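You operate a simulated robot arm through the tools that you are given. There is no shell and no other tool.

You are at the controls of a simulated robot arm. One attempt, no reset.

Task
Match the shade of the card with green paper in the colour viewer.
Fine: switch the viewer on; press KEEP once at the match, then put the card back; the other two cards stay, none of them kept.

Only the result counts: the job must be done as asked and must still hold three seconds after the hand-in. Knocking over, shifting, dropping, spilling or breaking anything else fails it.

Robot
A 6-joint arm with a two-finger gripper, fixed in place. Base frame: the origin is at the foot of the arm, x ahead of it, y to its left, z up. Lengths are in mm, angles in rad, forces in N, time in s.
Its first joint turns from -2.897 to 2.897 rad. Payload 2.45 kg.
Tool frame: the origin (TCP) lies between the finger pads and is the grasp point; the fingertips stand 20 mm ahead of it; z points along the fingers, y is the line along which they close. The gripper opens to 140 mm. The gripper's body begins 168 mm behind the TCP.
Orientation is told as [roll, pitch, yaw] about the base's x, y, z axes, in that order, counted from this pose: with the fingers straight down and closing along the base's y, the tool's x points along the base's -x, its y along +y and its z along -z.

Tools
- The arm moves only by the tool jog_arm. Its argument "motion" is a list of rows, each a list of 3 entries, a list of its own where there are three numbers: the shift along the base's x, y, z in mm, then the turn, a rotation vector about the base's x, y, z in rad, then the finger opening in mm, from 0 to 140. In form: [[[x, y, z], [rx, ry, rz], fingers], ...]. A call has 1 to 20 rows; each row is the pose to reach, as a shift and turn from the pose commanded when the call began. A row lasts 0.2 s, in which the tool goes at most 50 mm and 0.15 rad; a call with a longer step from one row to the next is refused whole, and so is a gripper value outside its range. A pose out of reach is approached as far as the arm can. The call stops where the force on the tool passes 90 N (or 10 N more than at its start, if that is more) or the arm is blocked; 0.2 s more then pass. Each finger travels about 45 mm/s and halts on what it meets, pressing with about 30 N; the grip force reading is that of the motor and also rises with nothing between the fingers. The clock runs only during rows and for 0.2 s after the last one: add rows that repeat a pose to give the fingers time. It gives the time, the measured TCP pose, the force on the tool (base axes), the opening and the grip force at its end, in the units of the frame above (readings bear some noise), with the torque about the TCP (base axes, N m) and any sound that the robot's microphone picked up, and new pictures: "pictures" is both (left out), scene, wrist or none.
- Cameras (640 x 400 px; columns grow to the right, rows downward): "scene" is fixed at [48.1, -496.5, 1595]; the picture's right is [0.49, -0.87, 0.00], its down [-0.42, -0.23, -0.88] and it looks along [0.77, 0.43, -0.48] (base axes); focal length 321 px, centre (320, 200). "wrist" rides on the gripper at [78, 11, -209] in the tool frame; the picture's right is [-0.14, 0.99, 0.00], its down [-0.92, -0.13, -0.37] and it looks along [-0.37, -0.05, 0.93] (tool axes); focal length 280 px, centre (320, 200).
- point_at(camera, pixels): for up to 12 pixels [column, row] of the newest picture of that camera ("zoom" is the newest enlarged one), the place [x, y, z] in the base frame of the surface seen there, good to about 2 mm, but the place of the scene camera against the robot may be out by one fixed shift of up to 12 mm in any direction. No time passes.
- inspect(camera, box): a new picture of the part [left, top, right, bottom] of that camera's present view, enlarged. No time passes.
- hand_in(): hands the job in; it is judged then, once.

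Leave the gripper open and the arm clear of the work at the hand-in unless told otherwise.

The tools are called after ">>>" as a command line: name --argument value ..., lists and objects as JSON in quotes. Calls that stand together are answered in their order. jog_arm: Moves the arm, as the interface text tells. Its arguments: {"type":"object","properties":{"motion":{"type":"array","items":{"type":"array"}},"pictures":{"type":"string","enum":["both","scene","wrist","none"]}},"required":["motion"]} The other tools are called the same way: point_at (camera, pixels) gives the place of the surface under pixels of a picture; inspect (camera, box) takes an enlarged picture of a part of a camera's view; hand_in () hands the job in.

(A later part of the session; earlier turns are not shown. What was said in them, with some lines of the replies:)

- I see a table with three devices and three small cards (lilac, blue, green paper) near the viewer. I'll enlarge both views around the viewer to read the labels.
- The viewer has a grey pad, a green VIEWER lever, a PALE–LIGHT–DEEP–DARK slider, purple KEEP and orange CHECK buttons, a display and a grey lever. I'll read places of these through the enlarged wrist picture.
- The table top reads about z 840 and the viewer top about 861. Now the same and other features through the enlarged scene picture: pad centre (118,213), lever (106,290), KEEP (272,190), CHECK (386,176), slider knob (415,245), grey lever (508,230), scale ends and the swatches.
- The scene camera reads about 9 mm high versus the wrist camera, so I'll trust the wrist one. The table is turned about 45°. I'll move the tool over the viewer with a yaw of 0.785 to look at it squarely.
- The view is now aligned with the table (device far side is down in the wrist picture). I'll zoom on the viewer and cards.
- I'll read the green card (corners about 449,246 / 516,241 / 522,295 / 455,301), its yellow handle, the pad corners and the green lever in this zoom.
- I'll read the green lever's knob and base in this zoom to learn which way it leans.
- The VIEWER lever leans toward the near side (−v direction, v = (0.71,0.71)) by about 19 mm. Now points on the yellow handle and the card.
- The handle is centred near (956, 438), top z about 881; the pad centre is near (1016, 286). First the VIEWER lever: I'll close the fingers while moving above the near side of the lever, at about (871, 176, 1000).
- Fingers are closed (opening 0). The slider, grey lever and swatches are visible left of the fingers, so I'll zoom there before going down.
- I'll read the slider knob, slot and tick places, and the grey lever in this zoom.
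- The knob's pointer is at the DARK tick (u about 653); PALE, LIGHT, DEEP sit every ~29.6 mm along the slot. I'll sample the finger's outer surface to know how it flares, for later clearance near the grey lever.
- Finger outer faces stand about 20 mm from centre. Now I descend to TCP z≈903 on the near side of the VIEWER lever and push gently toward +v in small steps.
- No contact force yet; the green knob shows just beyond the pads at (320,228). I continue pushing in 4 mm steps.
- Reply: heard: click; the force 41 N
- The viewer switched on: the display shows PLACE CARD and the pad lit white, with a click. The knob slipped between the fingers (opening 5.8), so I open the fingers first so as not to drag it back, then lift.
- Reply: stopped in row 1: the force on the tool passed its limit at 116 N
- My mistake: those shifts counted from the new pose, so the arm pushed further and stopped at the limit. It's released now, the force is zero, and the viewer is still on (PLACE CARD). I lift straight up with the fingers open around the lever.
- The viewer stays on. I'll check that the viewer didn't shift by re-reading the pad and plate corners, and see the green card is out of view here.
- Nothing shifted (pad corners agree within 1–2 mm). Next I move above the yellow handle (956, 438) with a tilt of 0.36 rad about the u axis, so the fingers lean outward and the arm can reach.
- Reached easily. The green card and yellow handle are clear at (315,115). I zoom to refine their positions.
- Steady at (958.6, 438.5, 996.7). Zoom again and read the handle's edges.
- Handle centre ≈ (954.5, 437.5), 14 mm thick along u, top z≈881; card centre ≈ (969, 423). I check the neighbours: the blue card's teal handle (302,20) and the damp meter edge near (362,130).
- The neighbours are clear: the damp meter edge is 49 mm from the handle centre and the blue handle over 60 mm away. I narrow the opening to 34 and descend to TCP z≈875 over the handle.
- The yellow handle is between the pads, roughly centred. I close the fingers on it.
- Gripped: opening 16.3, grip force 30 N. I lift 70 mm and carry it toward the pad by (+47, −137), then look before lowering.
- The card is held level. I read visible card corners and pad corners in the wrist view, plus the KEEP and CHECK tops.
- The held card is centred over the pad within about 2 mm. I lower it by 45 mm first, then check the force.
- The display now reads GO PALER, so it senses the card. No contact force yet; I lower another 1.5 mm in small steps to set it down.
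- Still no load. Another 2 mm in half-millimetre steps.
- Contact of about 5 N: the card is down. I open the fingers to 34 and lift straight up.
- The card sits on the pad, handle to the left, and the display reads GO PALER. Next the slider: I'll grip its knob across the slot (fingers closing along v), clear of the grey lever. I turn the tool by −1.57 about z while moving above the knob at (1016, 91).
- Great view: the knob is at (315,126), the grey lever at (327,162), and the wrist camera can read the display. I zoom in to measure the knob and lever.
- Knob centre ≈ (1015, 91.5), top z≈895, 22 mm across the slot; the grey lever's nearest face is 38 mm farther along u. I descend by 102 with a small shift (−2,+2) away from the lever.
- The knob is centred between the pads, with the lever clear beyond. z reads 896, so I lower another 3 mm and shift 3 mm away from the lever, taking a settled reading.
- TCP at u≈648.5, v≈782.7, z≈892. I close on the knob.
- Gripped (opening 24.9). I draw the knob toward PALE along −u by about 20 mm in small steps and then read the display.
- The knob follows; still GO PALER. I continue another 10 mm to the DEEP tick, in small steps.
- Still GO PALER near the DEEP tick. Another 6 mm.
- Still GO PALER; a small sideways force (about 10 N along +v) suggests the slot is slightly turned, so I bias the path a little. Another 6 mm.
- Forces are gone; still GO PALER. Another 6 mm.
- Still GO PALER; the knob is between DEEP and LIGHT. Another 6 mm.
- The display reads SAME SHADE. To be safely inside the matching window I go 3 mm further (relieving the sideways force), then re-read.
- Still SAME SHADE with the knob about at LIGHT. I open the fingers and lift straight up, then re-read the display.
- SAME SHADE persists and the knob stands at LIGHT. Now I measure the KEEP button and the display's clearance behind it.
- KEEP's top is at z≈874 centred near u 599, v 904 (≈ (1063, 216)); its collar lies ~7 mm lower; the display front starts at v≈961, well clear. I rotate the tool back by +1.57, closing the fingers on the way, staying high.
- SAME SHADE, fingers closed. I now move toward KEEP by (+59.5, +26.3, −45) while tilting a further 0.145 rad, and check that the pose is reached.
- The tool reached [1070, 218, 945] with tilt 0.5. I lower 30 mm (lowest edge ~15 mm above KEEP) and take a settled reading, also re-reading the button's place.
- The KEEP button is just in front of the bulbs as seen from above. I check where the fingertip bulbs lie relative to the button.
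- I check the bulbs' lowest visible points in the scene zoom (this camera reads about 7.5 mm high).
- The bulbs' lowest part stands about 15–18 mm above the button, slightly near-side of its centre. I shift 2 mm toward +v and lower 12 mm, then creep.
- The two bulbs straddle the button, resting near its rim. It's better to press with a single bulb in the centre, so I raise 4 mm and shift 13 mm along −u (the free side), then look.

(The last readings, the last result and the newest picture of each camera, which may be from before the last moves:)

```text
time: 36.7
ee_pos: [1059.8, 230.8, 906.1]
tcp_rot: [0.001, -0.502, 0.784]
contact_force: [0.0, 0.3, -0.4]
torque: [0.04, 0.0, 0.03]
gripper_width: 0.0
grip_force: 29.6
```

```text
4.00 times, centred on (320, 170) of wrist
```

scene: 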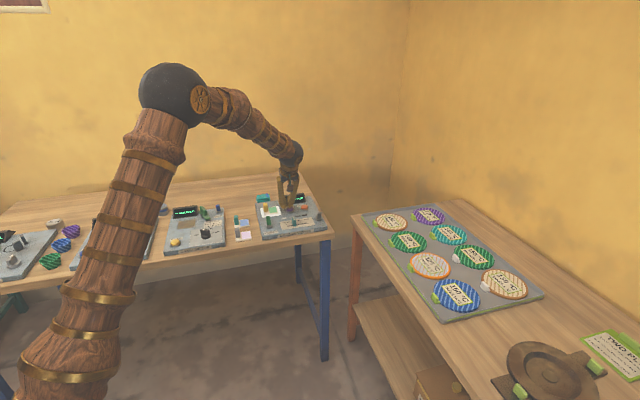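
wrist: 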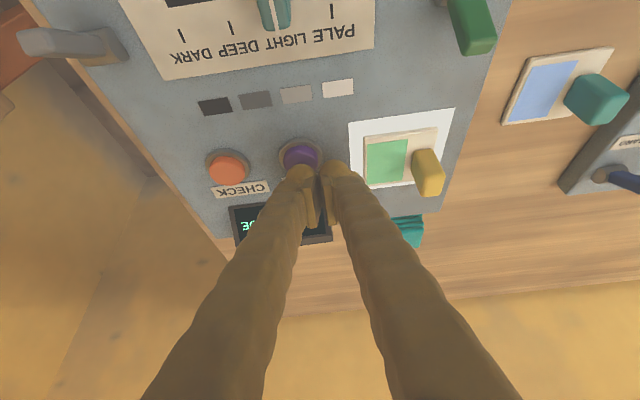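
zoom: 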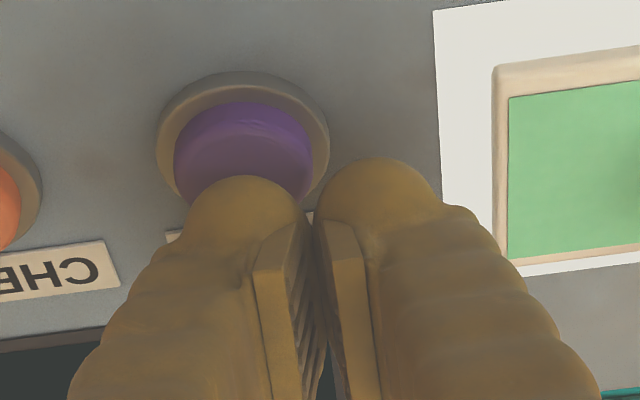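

One bulb is over the KEEP button now, the other clear of its collar. I shift 4 mm toward +v to centre it and creep down 6 mm.

>>> jog_arm --motion '[[[2.8, 2.8, -2], [0, 0, 0], 0], [[2.8, 2.8, -4], [0, 0, 0], 0], [[2.8, 2.8, -6], [0, 0, 0], 0]]' --pictures "both"

>>> inspect --camera "scene" --box '[265, 190, 305, 215]'

>>> inspect --camera "wrist" --box '[240, 120, 400, 220]'

```text
time: 37.5
ee_pos: [1063.4, 232.9, 898.9]
tcp_rot: [-0.001, -0.502, 0.783]
contact_force: [0.3, 0.1, 1.3]
torque: [-0.02, 0.01, 0.0]
gripper_width: 0.2
grip_force: 29.4
```

scene: 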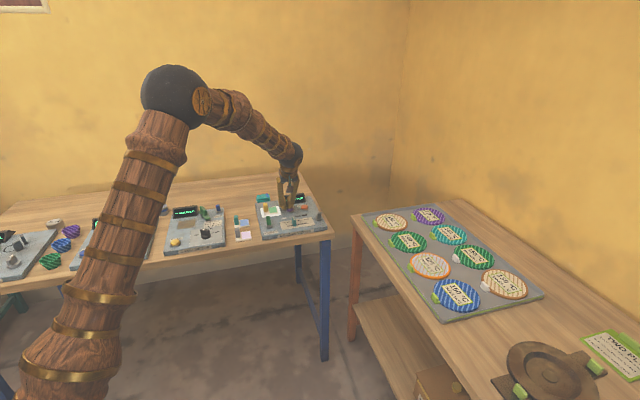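
wrist: 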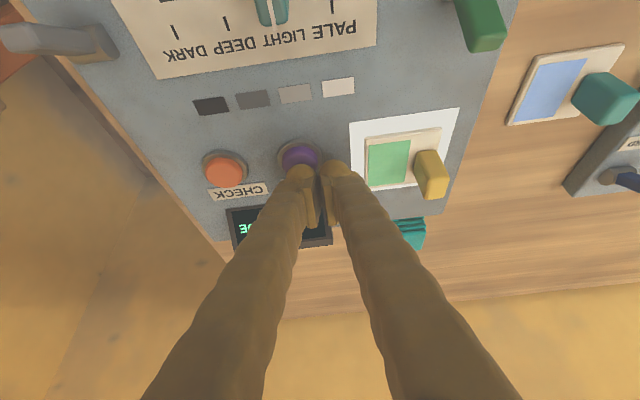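

```text
16.00 times, centred on (285, 202) of scene
```

zoom: 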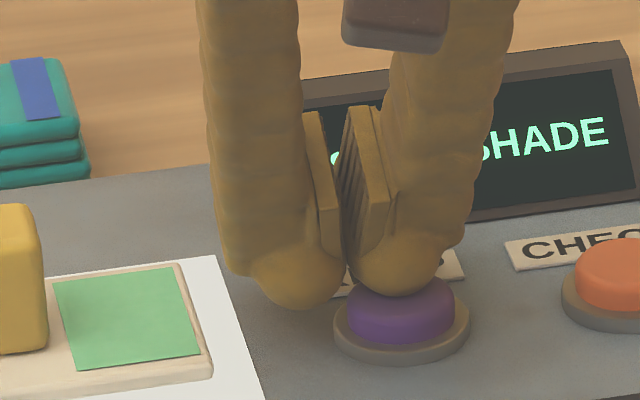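

```text
4.00 times, centred on (320, 170) of wrist
```

zoom: 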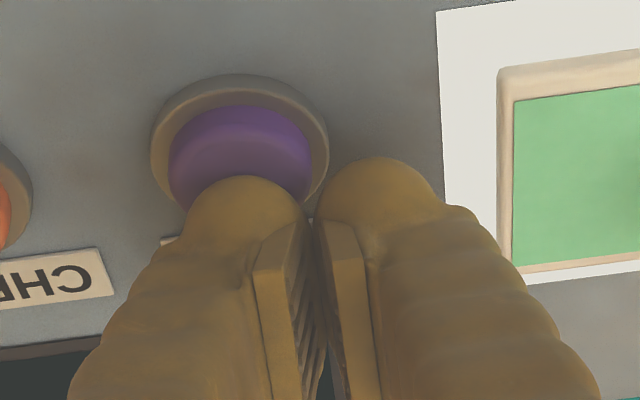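

Almost touching; no force yet. I creep down 3 mm more in 1 mm steps.

>>> jog_arm --motion '[[[0, 0, -1], [0, 0, 0], 0], [[0, 0, -2], [0, 0, 0], 0], [[0, 0, -3], [0, 0, 0], 0]]' --pictures "both"

>>> inspect --camera "scene" --box '[265, 185, 313, 215]'

```text
time: 38.3
ee_pos: [1062.8, 232.8, 895.5]
tcp_rot: [-0.002, -0.502, 0.783]
contact_force: [0.7, -0.5, 2.6]
torque: [-0.08, 0.01, -0.03]
gripper_width: 0.0
grip_force: 29.0
heard: click
```

scene: 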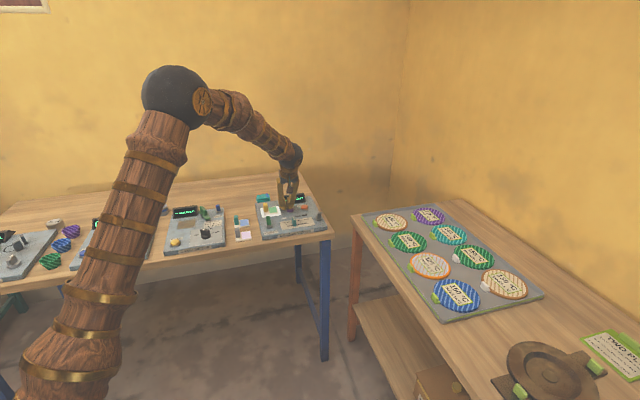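
wrist: 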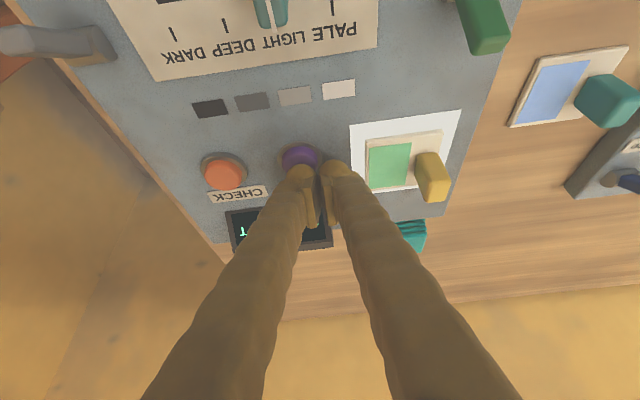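

```text
13.33 times, centred on (289, 200) of scene
```

zoom: 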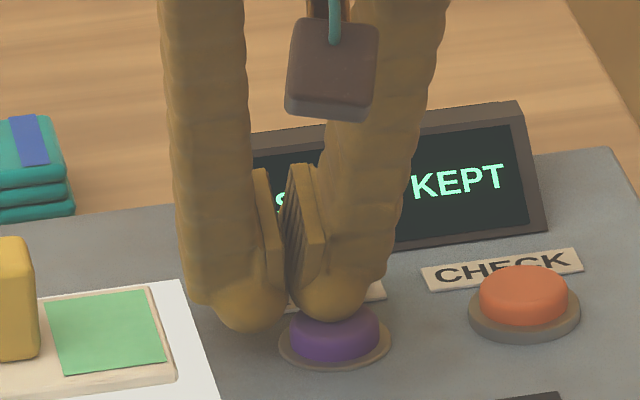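

A click, and the display shows "… KEPT". One press is done, so I lift straight off.

>>> jog_arm --motion '[[[0, 0, 15], [0, 0, 0], 0], [[0, 0, 50], [0, 0, 0], 0], [[0, 0, 90], [0, 0, 0], 0], [[-20, 0, 110], [0, 0, 0], 0]]' --pictures "both"

>>> inspect --camera "scene" --box '[230, 175, 340, 244]'

```text
time: 39.3
ee_pos: [1041.3, 232.8, 1003.6]
tcp_rot: [-0.001, -0.501, 0.785]
contact_force: [0.2, -0.8, -0.7]
torque: [0.01, 0.01, -0.02]
gripper_width: 0.0
grip_force: 29.1
```

scene: 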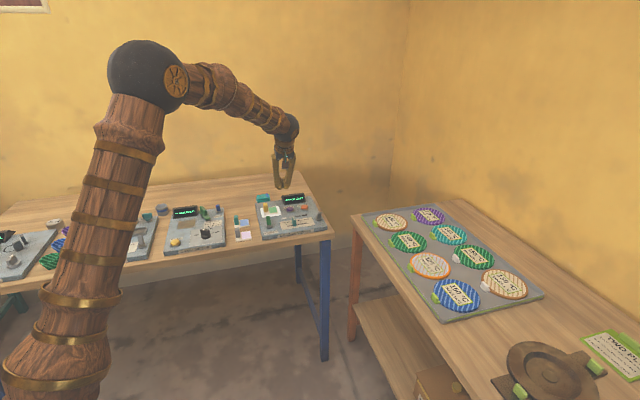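
wrist: 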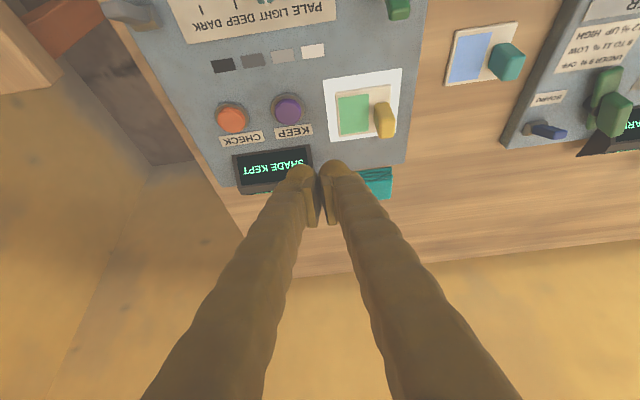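

```text
5.80 times, centred on (285, 210) of scene
```

zoom: 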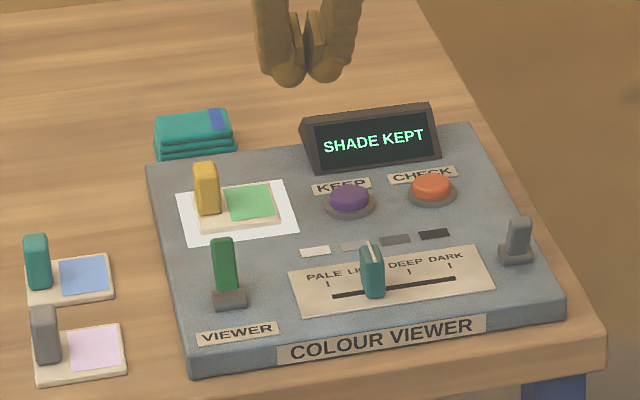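

The display reads SHADE KEPT. Now I go back for the card: tilt back to 0.357, open to 36 and hover over the handle near (1000.5, 299.8).

>>> jog_arm --motion '[[[-14, 22, 0], [-0.034, 0.034, 0], 36], [[-28, 45, 0], [-0.068, 0.068, 0], 36], [[-41, 67, -5], [-0.1015, 0.1015, 0], 36], [[-41, 67, -5], [-0.1015, 0.1015, 0], 36], [[-41, 67, -5], [-0.1015, 0.1015, 0], 36]]' --pictures "both"

>>> inspect --camera "wrist" --box '[250, 70, 362, 140]'

```text
time: 40.5
ee_pos: [1001.6, 298.2, 1001.1]
tcp_rot: [-0.002, -0.355, 0.785]
contact_force: [0.5, 0.3, 1.3]
torque: [-0.01, 0.02, 0.0]
gripper_width: 36.1
grip_force: 0.0
```

scene: 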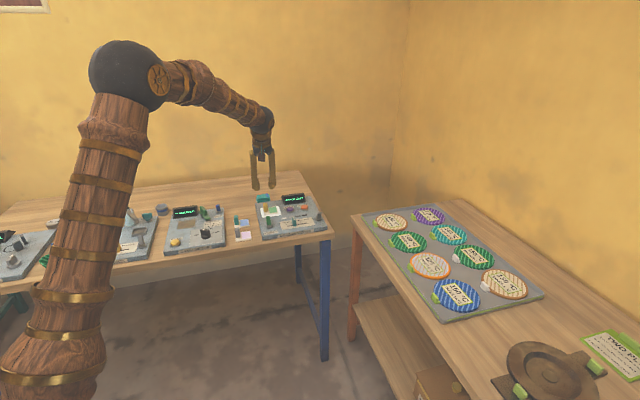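
wrist: 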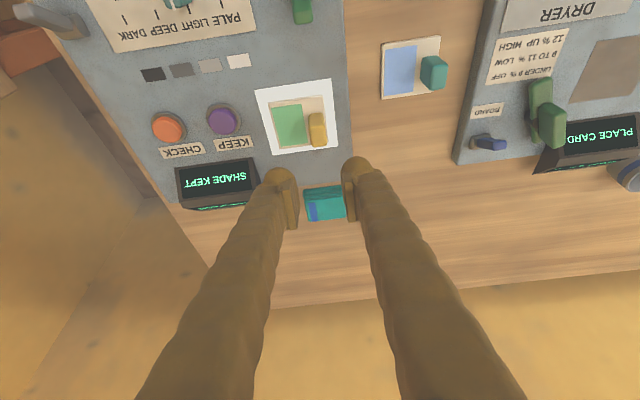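

```text
5.71 times, centred on (306, 105) of wrist
```

zoom: 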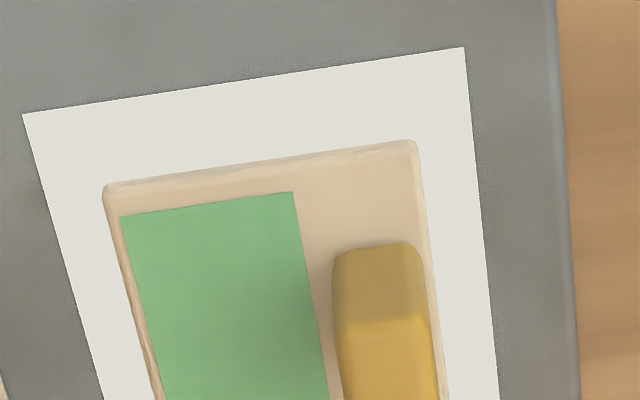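

I zoom further onto the handle for its position.

>>> inspect --camera "wrist" --box '[260, 95, 356, 155]'

>>> point_at --camera "zoom" --pixels '[[340, 210], [420, 198], [350, 325], [442, 312], [330, 150], [410, 135], [85, 50], [405, 5], [385, 260], [460, 330], [140, 350]]'

```text
6.67 times, centred on (308, 125) of wrist
```

zoom: 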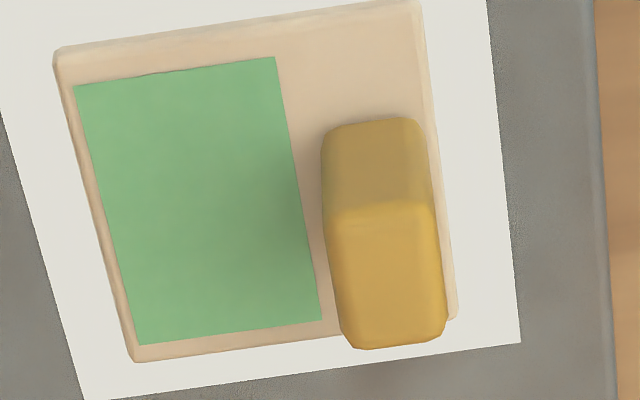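

```text
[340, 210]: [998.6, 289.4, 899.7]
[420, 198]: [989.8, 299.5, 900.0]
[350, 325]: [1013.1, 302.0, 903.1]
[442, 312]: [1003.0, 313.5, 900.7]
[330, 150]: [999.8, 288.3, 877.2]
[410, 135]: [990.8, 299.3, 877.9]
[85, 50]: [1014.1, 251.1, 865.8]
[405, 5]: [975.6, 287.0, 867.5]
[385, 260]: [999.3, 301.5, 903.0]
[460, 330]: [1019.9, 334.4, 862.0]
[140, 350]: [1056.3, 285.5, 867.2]
```

Handle centre now ≈ (1001, 301): the card moved by (47.4, −136) from its home, as commanded. I descend 103 mm over the handle with fingers at 36.

>>> jog_arm --motion '[[[-0.9, 1.3, -30], [0, 0, 0], 36], [[-0.9, 1.3, -70], [0, 0, 0], 36], [[-0.9, 1.3, -92], [0, 0, 0], 36], [[-0.9, 1.3, -101], [0, 0, 0], 36], [[-0.9, 1.3, -103], [0, 0, 0], 36], [[-0.9, 1.3, -103], [0, 0, 0], 36]]' --pictures "wrist"

>>> inspect --camera "wrist" --box '[230, 130, 400, 236]'

```text
time: 41.9
ee_pos: [1001.2, 302.7, 897.6]
tcp_rot: [-0.002, -0.356, 0.783]
contact_force: [-1.4, 0.1, -0.1]
torque: [0.02, 0.02, -0.02]
gripper_width: 36.1
grip_force: 0.1
```

wrist: 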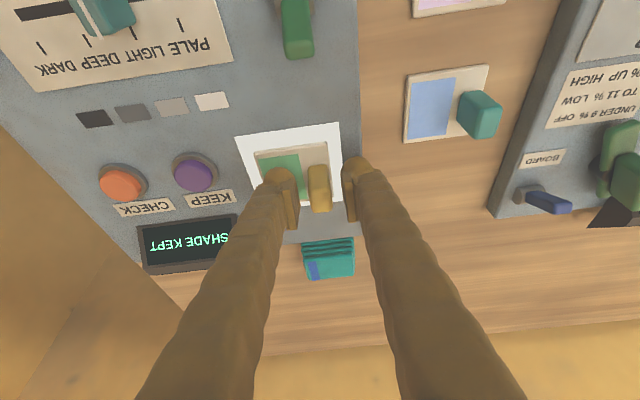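

```text
3.76 times, centred on (315, 183) of wrist
```

zoom: 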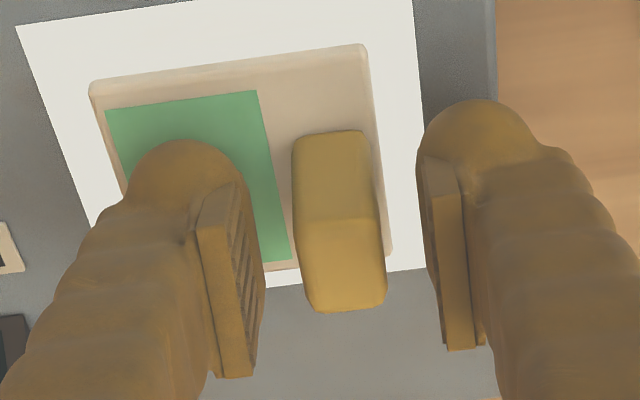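

The handle is about 1 mm off-centre, so I shift +0.7,−0.7 and close on it.

>>> jog_arm --motion '[[[0.7, -0.7, 0], [0, 0, 0], 36], [[0.7, -0.7, 0], [0, 0, 0], 22], [[0.7, -0.7, 0], [0, 0, 0], 10], [[0.7, -0.7, 0], [0, 0, 0], 8], [[0.7, -0.7, 0], [0, 0, 0], 8]]' --pictures "wrist"

>>> inspect --camera "wrist" --box '[230, 100, 400, 206]'

```text
time: 43.1
ee_pos: [1002.2, 301.7, 896.5]
tcp_rot: [-0.001, -0.359, 0.784]
contact_force: [1.1, 0.0, 0.1]
torque: [0.01, -0.01, 0.02]
gripper_width: 16.6
grip_force: 30.5
```

wrist: 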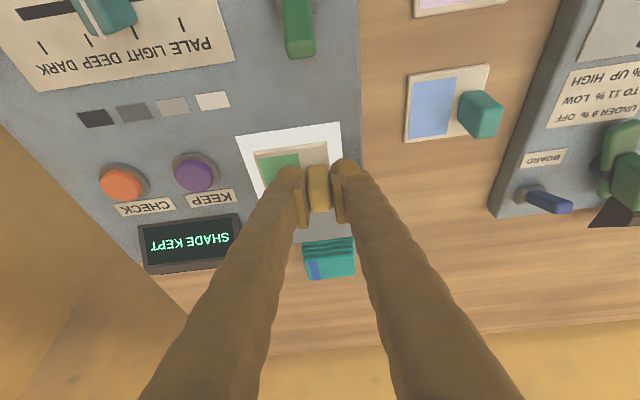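

```text
3.76 times, centred on (315, 153) of wrist
```

zoom: 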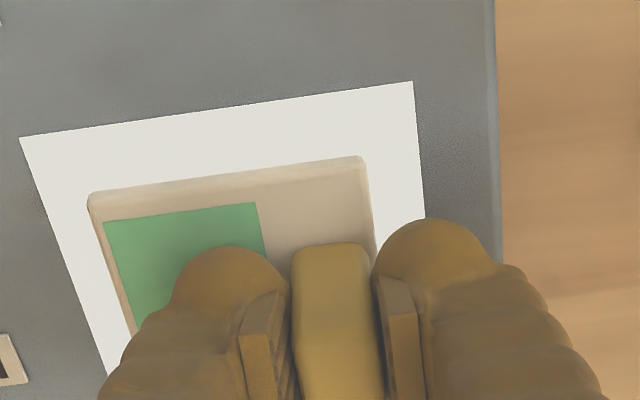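

Gripped (16.6 mm, 30 N). I read the card's two near corners before lifting, to know the exact return shift.

>>> point_at --camera "zoom" --pixels '[[93, 202], [356, 162], [106, 222], [256, 204], [225, 182], [150, 240]]'

```text
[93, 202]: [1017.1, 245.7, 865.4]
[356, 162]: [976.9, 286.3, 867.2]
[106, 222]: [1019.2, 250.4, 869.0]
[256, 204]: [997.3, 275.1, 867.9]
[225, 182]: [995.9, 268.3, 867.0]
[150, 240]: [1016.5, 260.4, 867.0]
```

Return shift ≈ (−47.5, +137). I lift 70 mm and carry the card back over its home spot, then look.

>>> jog_arm --motion '[[[0, 0, 10], [0, 0, 0], 8], [[0, 0, 35], [0, 0, 0], 8], [[0, 0, 70], [0, 0, 0], 8], [[-9, 27, 70], [0, 0, 0], 8], [[-19, 55, 70], [0, 0, 0], 8], [[-28, 82, 70], [0, 0, 0], 8], [[-38, 110, 70], [0, 0, 0], 8], [[-47.5, 137, 70], [0, 0, 0], 8], [[-47.5, 137, 70], [0, 0, 0], 8]]' --pictures "both"

>>> inspect --camera "scene" --box '[200, 165, 340, 252]'

>>> inspect --camera "wrist" --box '[230, 90, 400, 196]'

```text
time: 45.1
ee_pos: [954.2, 435.7, 969.8]
tcp_rot: [0.0, -0.356, 0.784]
contact_force: [0.4, -0.4, -0.8]
torque: [-0.02, -0.01, -0.02]
gripper_width: 16.4
grip_force: 30.0
```

scene: 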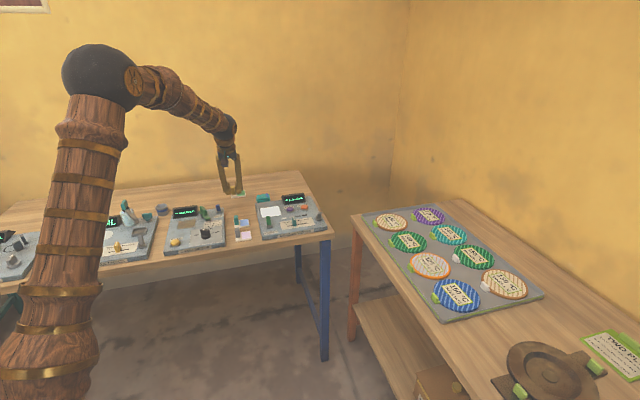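
wrist: 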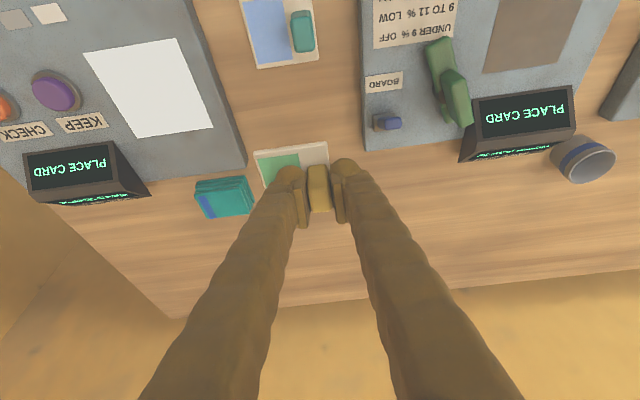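

```text
4.57 times, centred on (270, 208) of scene
```

zoom: 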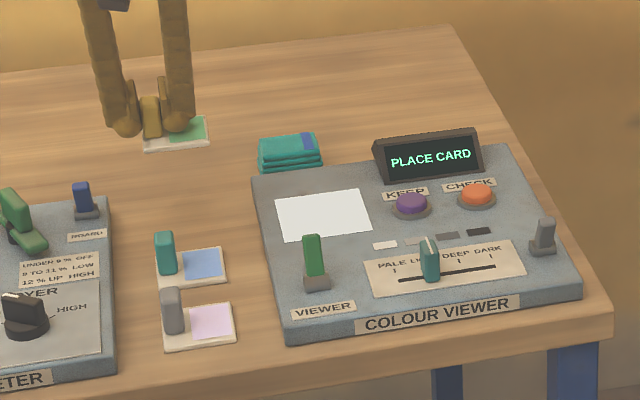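

```text
3.76 times, centred on (315, 143) of wrist
```

zoom: 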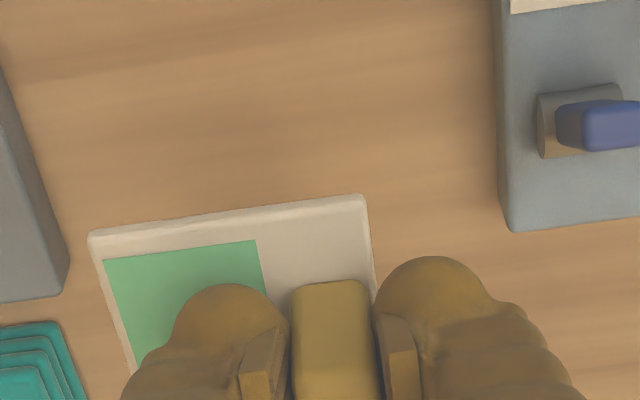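

I read the held card's near corners to compare with home: (970.2, 382.2) and (928.8, 425).

>>> point_at --camera "zoom" --pixels '[[93, 242], [357, 201], [225, 222], [106, 262], [255, 242]]'

```text
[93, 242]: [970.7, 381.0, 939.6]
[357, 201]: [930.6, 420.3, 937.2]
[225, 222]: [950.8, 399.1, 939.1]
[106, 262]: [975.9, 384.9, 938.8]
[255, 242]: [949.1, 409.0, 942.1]
```

The estimate is within ~3 mm of home. I lower by 88 mm (about 5 mm above the table) and compare with the original close-up.

>>> jog_arm --motion '[[[0, 0, -30], [0, 0, 0], 8], [[0, 0, -60], [0, 0, 0], 8], [[0, 0, -80], [0, 0, 0], 8], [[0, 0, -88], [0, 0, 0], 8], [[0, 0, -88], [0, 0, 0], 8]]' --pictures "wrist"

>>> inspect --camera "wrist" --box '[220, 120, 400, 232]'

```text
time: 46.3
ee_pos: [952.8, 435.3, 880.8]
tcp_rot: [-0.001, -0.357, 0.784]
contact_force: [0.1, -0.3, -0.1]
torque: [-0.03, 0.0, 0.03]
gripper_width: 16.3
grip_force: 29.8
```

wrist: 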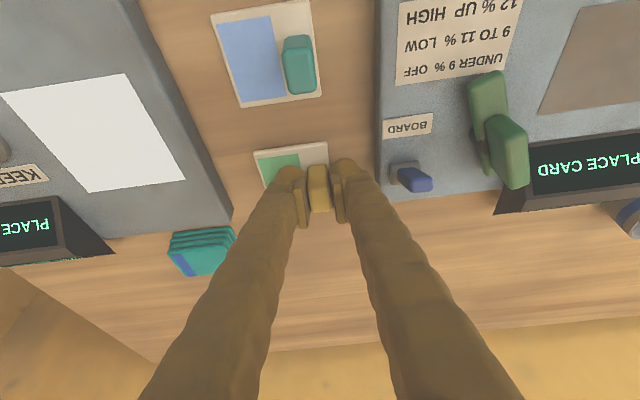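

```text
3.56 times, centred on (310, 176) of wrist
```

zoom: 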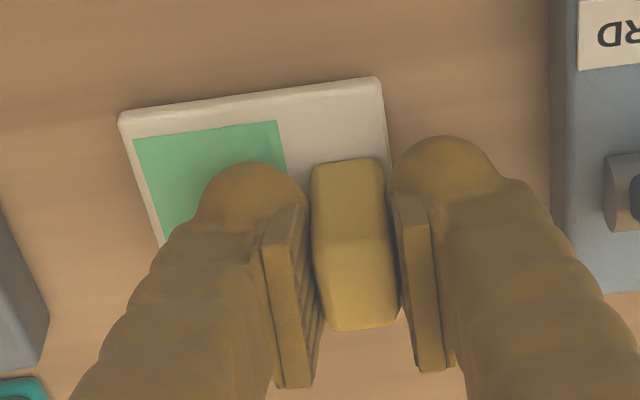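

Compared with the original close-up, the card sits about 3 mm toward −v within the grip. I correct by (+2.1, +2.1) and lower 4 mm, then compare again.

>>> jog_arm --motion '[[[2.1, 2.1, -1], [0, 0, 0], 8], [[2.1, 2.1, -4], [0, 0, 0], 8], [[2.1, 2.1, -4], [0, 0, 0], 8]]' --pictures "wrist"

>>> inspect --camera "wrist" --box '[220, 120, 400, 232]'

>>> point_at --camera "zoom" --pixels '[[123, 117], [378, 83], [250, 98]]'

```text
time: 47.1
ee_pos: [956.2, 438.5, 875.2]
tcp_rot: [-0.003, -0.359, 0.783]
contact_force: [0.6, 0.4, -0.6]
torque: [-0.01, 0.02, 0.01]
gripper_width: 16.4
grip_force: 30.4
```

wrist: 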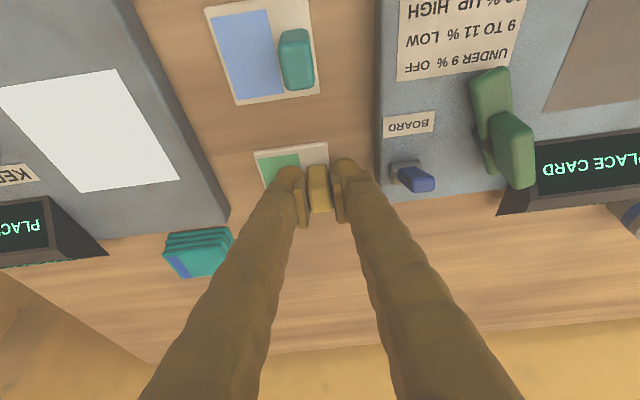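

```text
3.56 times, centred on (310, 176) of wrist
```

zoom: 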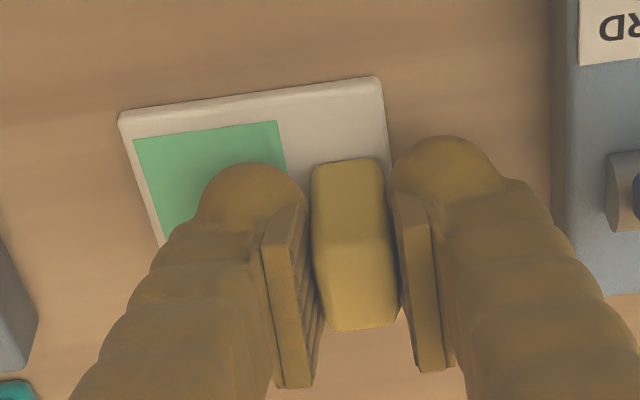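

```text
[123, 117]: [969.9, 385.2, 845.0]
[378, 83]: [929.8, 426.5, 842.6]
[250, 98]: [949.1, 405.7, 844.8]
```

Relative to the blue card the green card now sits as at the start (offsets within a pixel), and its corners read within about 2 mm of home. I creep down to touch the table.

>>> jog_arm --motion '[[[-0.4, -0.4, -0.5], [0, 0, 0], 8], [[-0.5, -0.5, -1], [0, 0, 0], 8], [[-0.5, -0.5, -1.5], [0, 0, 0], 8]]' --pictures "none"

```text
time: 47.9
ee_pos: [955.2, 440.2, 874.8]
tcp_rot: [-0.005, -0.358, 0.783]
contact_force: [-2.3, 1.5, 9.0]
torque: [-0.04, 0.1, 0.0]
gripper_width: 16.5
grip_force: 30.2
```

Contact with the table (9 N). I release to 34 and lift straight up.

>>> jog_arm --motion '[[[0, 0, 0], [0, 0, 0], 24], [[0, 0, 0], [0, 0, 0], 34], [[0, 0, 0], [0, 0, 0], 34], [[0, 0, 20], [0, 0, 0], 34], [[0, 0, 60], [0, 0, 0], 34], [[0, 0, 105], [0, 0, 0], 34], [[0, 0, 122], [0, 0, 0], 40]]'

>>> inspect --camera "scene" --box '[200, 165, 340, 252]'

>>> inspect --camera "wrist" --box '[260, 80, 356, 140]'

```text
time: 49.5
ee_pos: [955.6, 437.5, 996.3]
tcp_rot: [-0.003, -0.356, 0.786]
contact_force: [0.7, 0.0, 0.2]
torque: [-0.03, 0.03, -0.01]
gripper_width: 39.6
grip_force: 0.1
```

scene: 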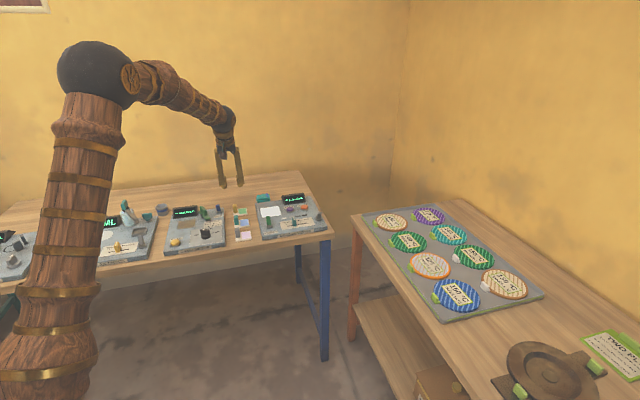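
wrist: 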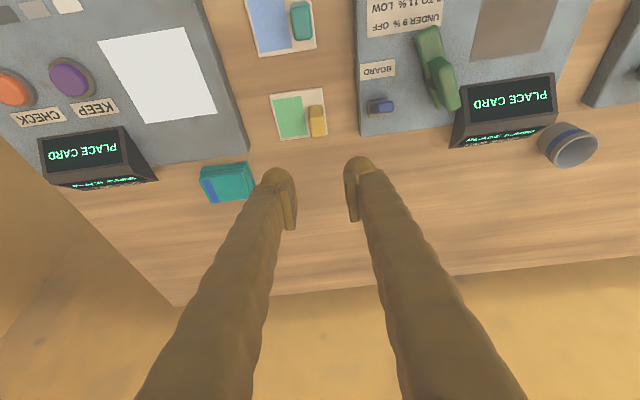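

```text
4.57 times, centred on (270, 208) of scene
```

zoom: 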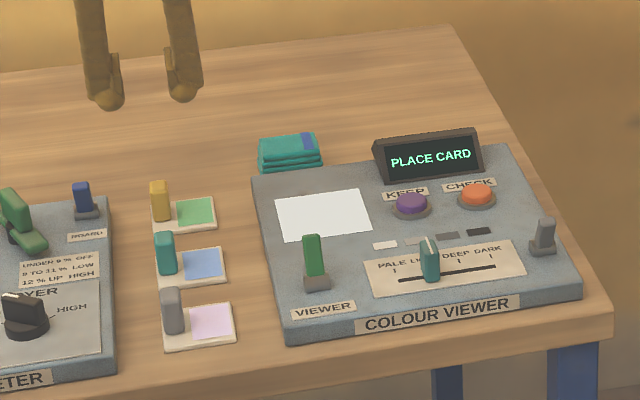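

```text
6.67 times, centred on (308, 110) of wrist
```

zoom: 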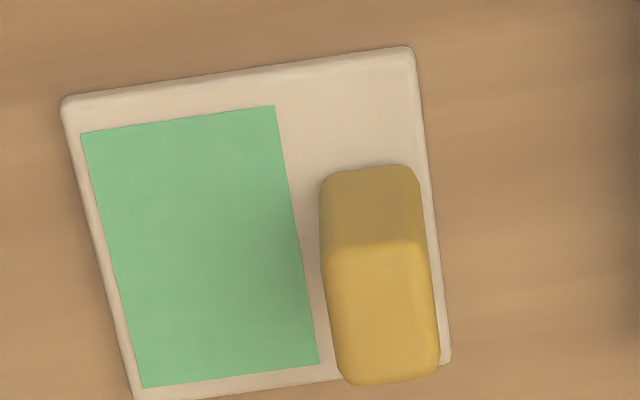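

The card is back in line with the others and released; the viewer is on. I compare with the very first close-up of the scene ([222,195,262,220]): card right-top corner was at (392,208), right-bottom (410,318), handle left-top (172,157).

>>> inspect --camera "scene" --box '[222, 195, 262, 220]'

```text
16.00 times, centred on (242, 208) of scene
```

zoom: 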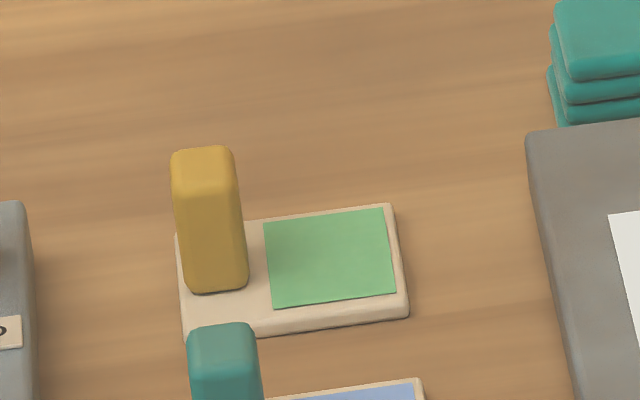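

The card is within about 2 mm of its first place, and the cloths, the other cards and the levers look unchanged. I retreat up and back with the gripper opened.

>>> jog_arm --motion '[[[0, 0, 40], [0, 0, 0], 40], [[-20, -20, 70], [-0.06, 0.06, 0], 80], [[-50, -50, 90], [-0.12, 0.12, 0], 140], [[-80, -80, 110], [-0.18, 0.18, 0], 140], [[-105, -110, 130], [-0.252, 0.252, 0], 140], [[-120, -150, 145], [-0.252, 0.252, 0], 140], [[-120, -150, 145], [-0.252, 0.252, 0], 140], [[-120, -150, 145], [-0.252, 0.252, 0], 140], [[-120, -150, 145], [-0.252, 0.252, 0], 140]]'

>>> inspect --camera "scene" --box '[80, 170, 340, 270]'

```text
time: 51.5
ee_pos: [838.9, 289.6, 1146.1]
tcp_rot: [-0.003, 0.0, 0.783]
contact_force: [-0.3, -1.5, -0.1]
torque: [0.01, 0.01, 0.03]
gripper_width: 139.8
grip_force: 0.0
```

scene: 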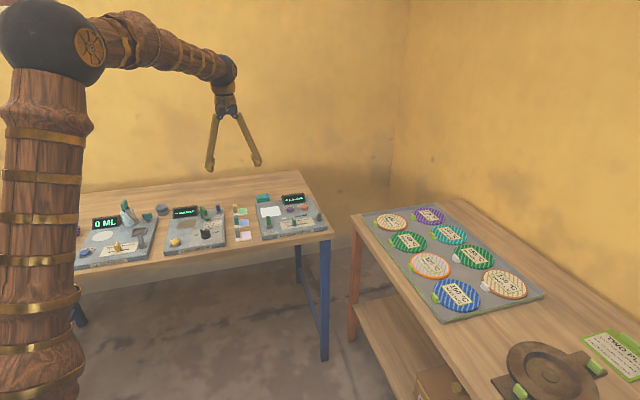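
wrist: 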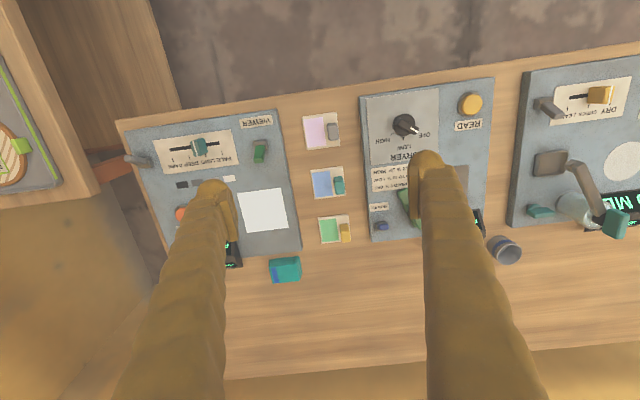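

```text
2.46 times, centred on (210, 220) of scene
```

zoom: 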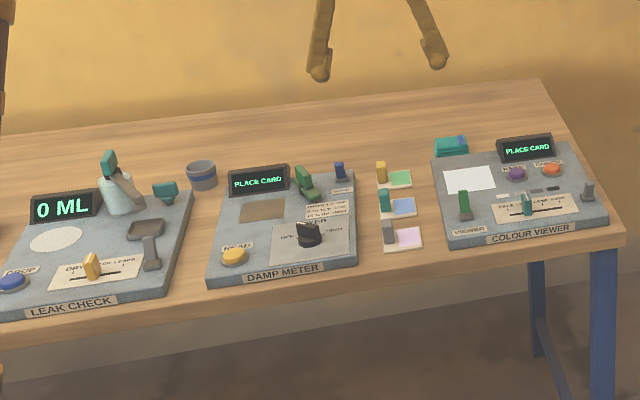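

Everything is in place: the viewer is on with its slider at the match, the shade was kept with one press of KEEP, the green card is back in its row and the other two cards are untouched. The gripper is open and clear, so I hand in.

>>> hand_in

```text
The job is handed in.
```

The job is handed in. The viewer is on, and the green card's shade was matched at about LIGHT on the slider, where the display read SAME SHADE. I pressed KEEP once and the display showed SHADE KEPT.

The green card is back within about 2 mm of where it started, and the blue and lilac cards were never touched. The slider is still at the match, and the arm is clear with the gripper open.

**Overpush on the VIEWER lever:** just after switching the viewer on, I entered a shift the wrong way. The arm pushed on until it stopped at 116 N, over the 90 N limit. When I re-measured the viewer afterwards, it had not moved beyond the 2 mm measuring error. It stayed on and kept working.
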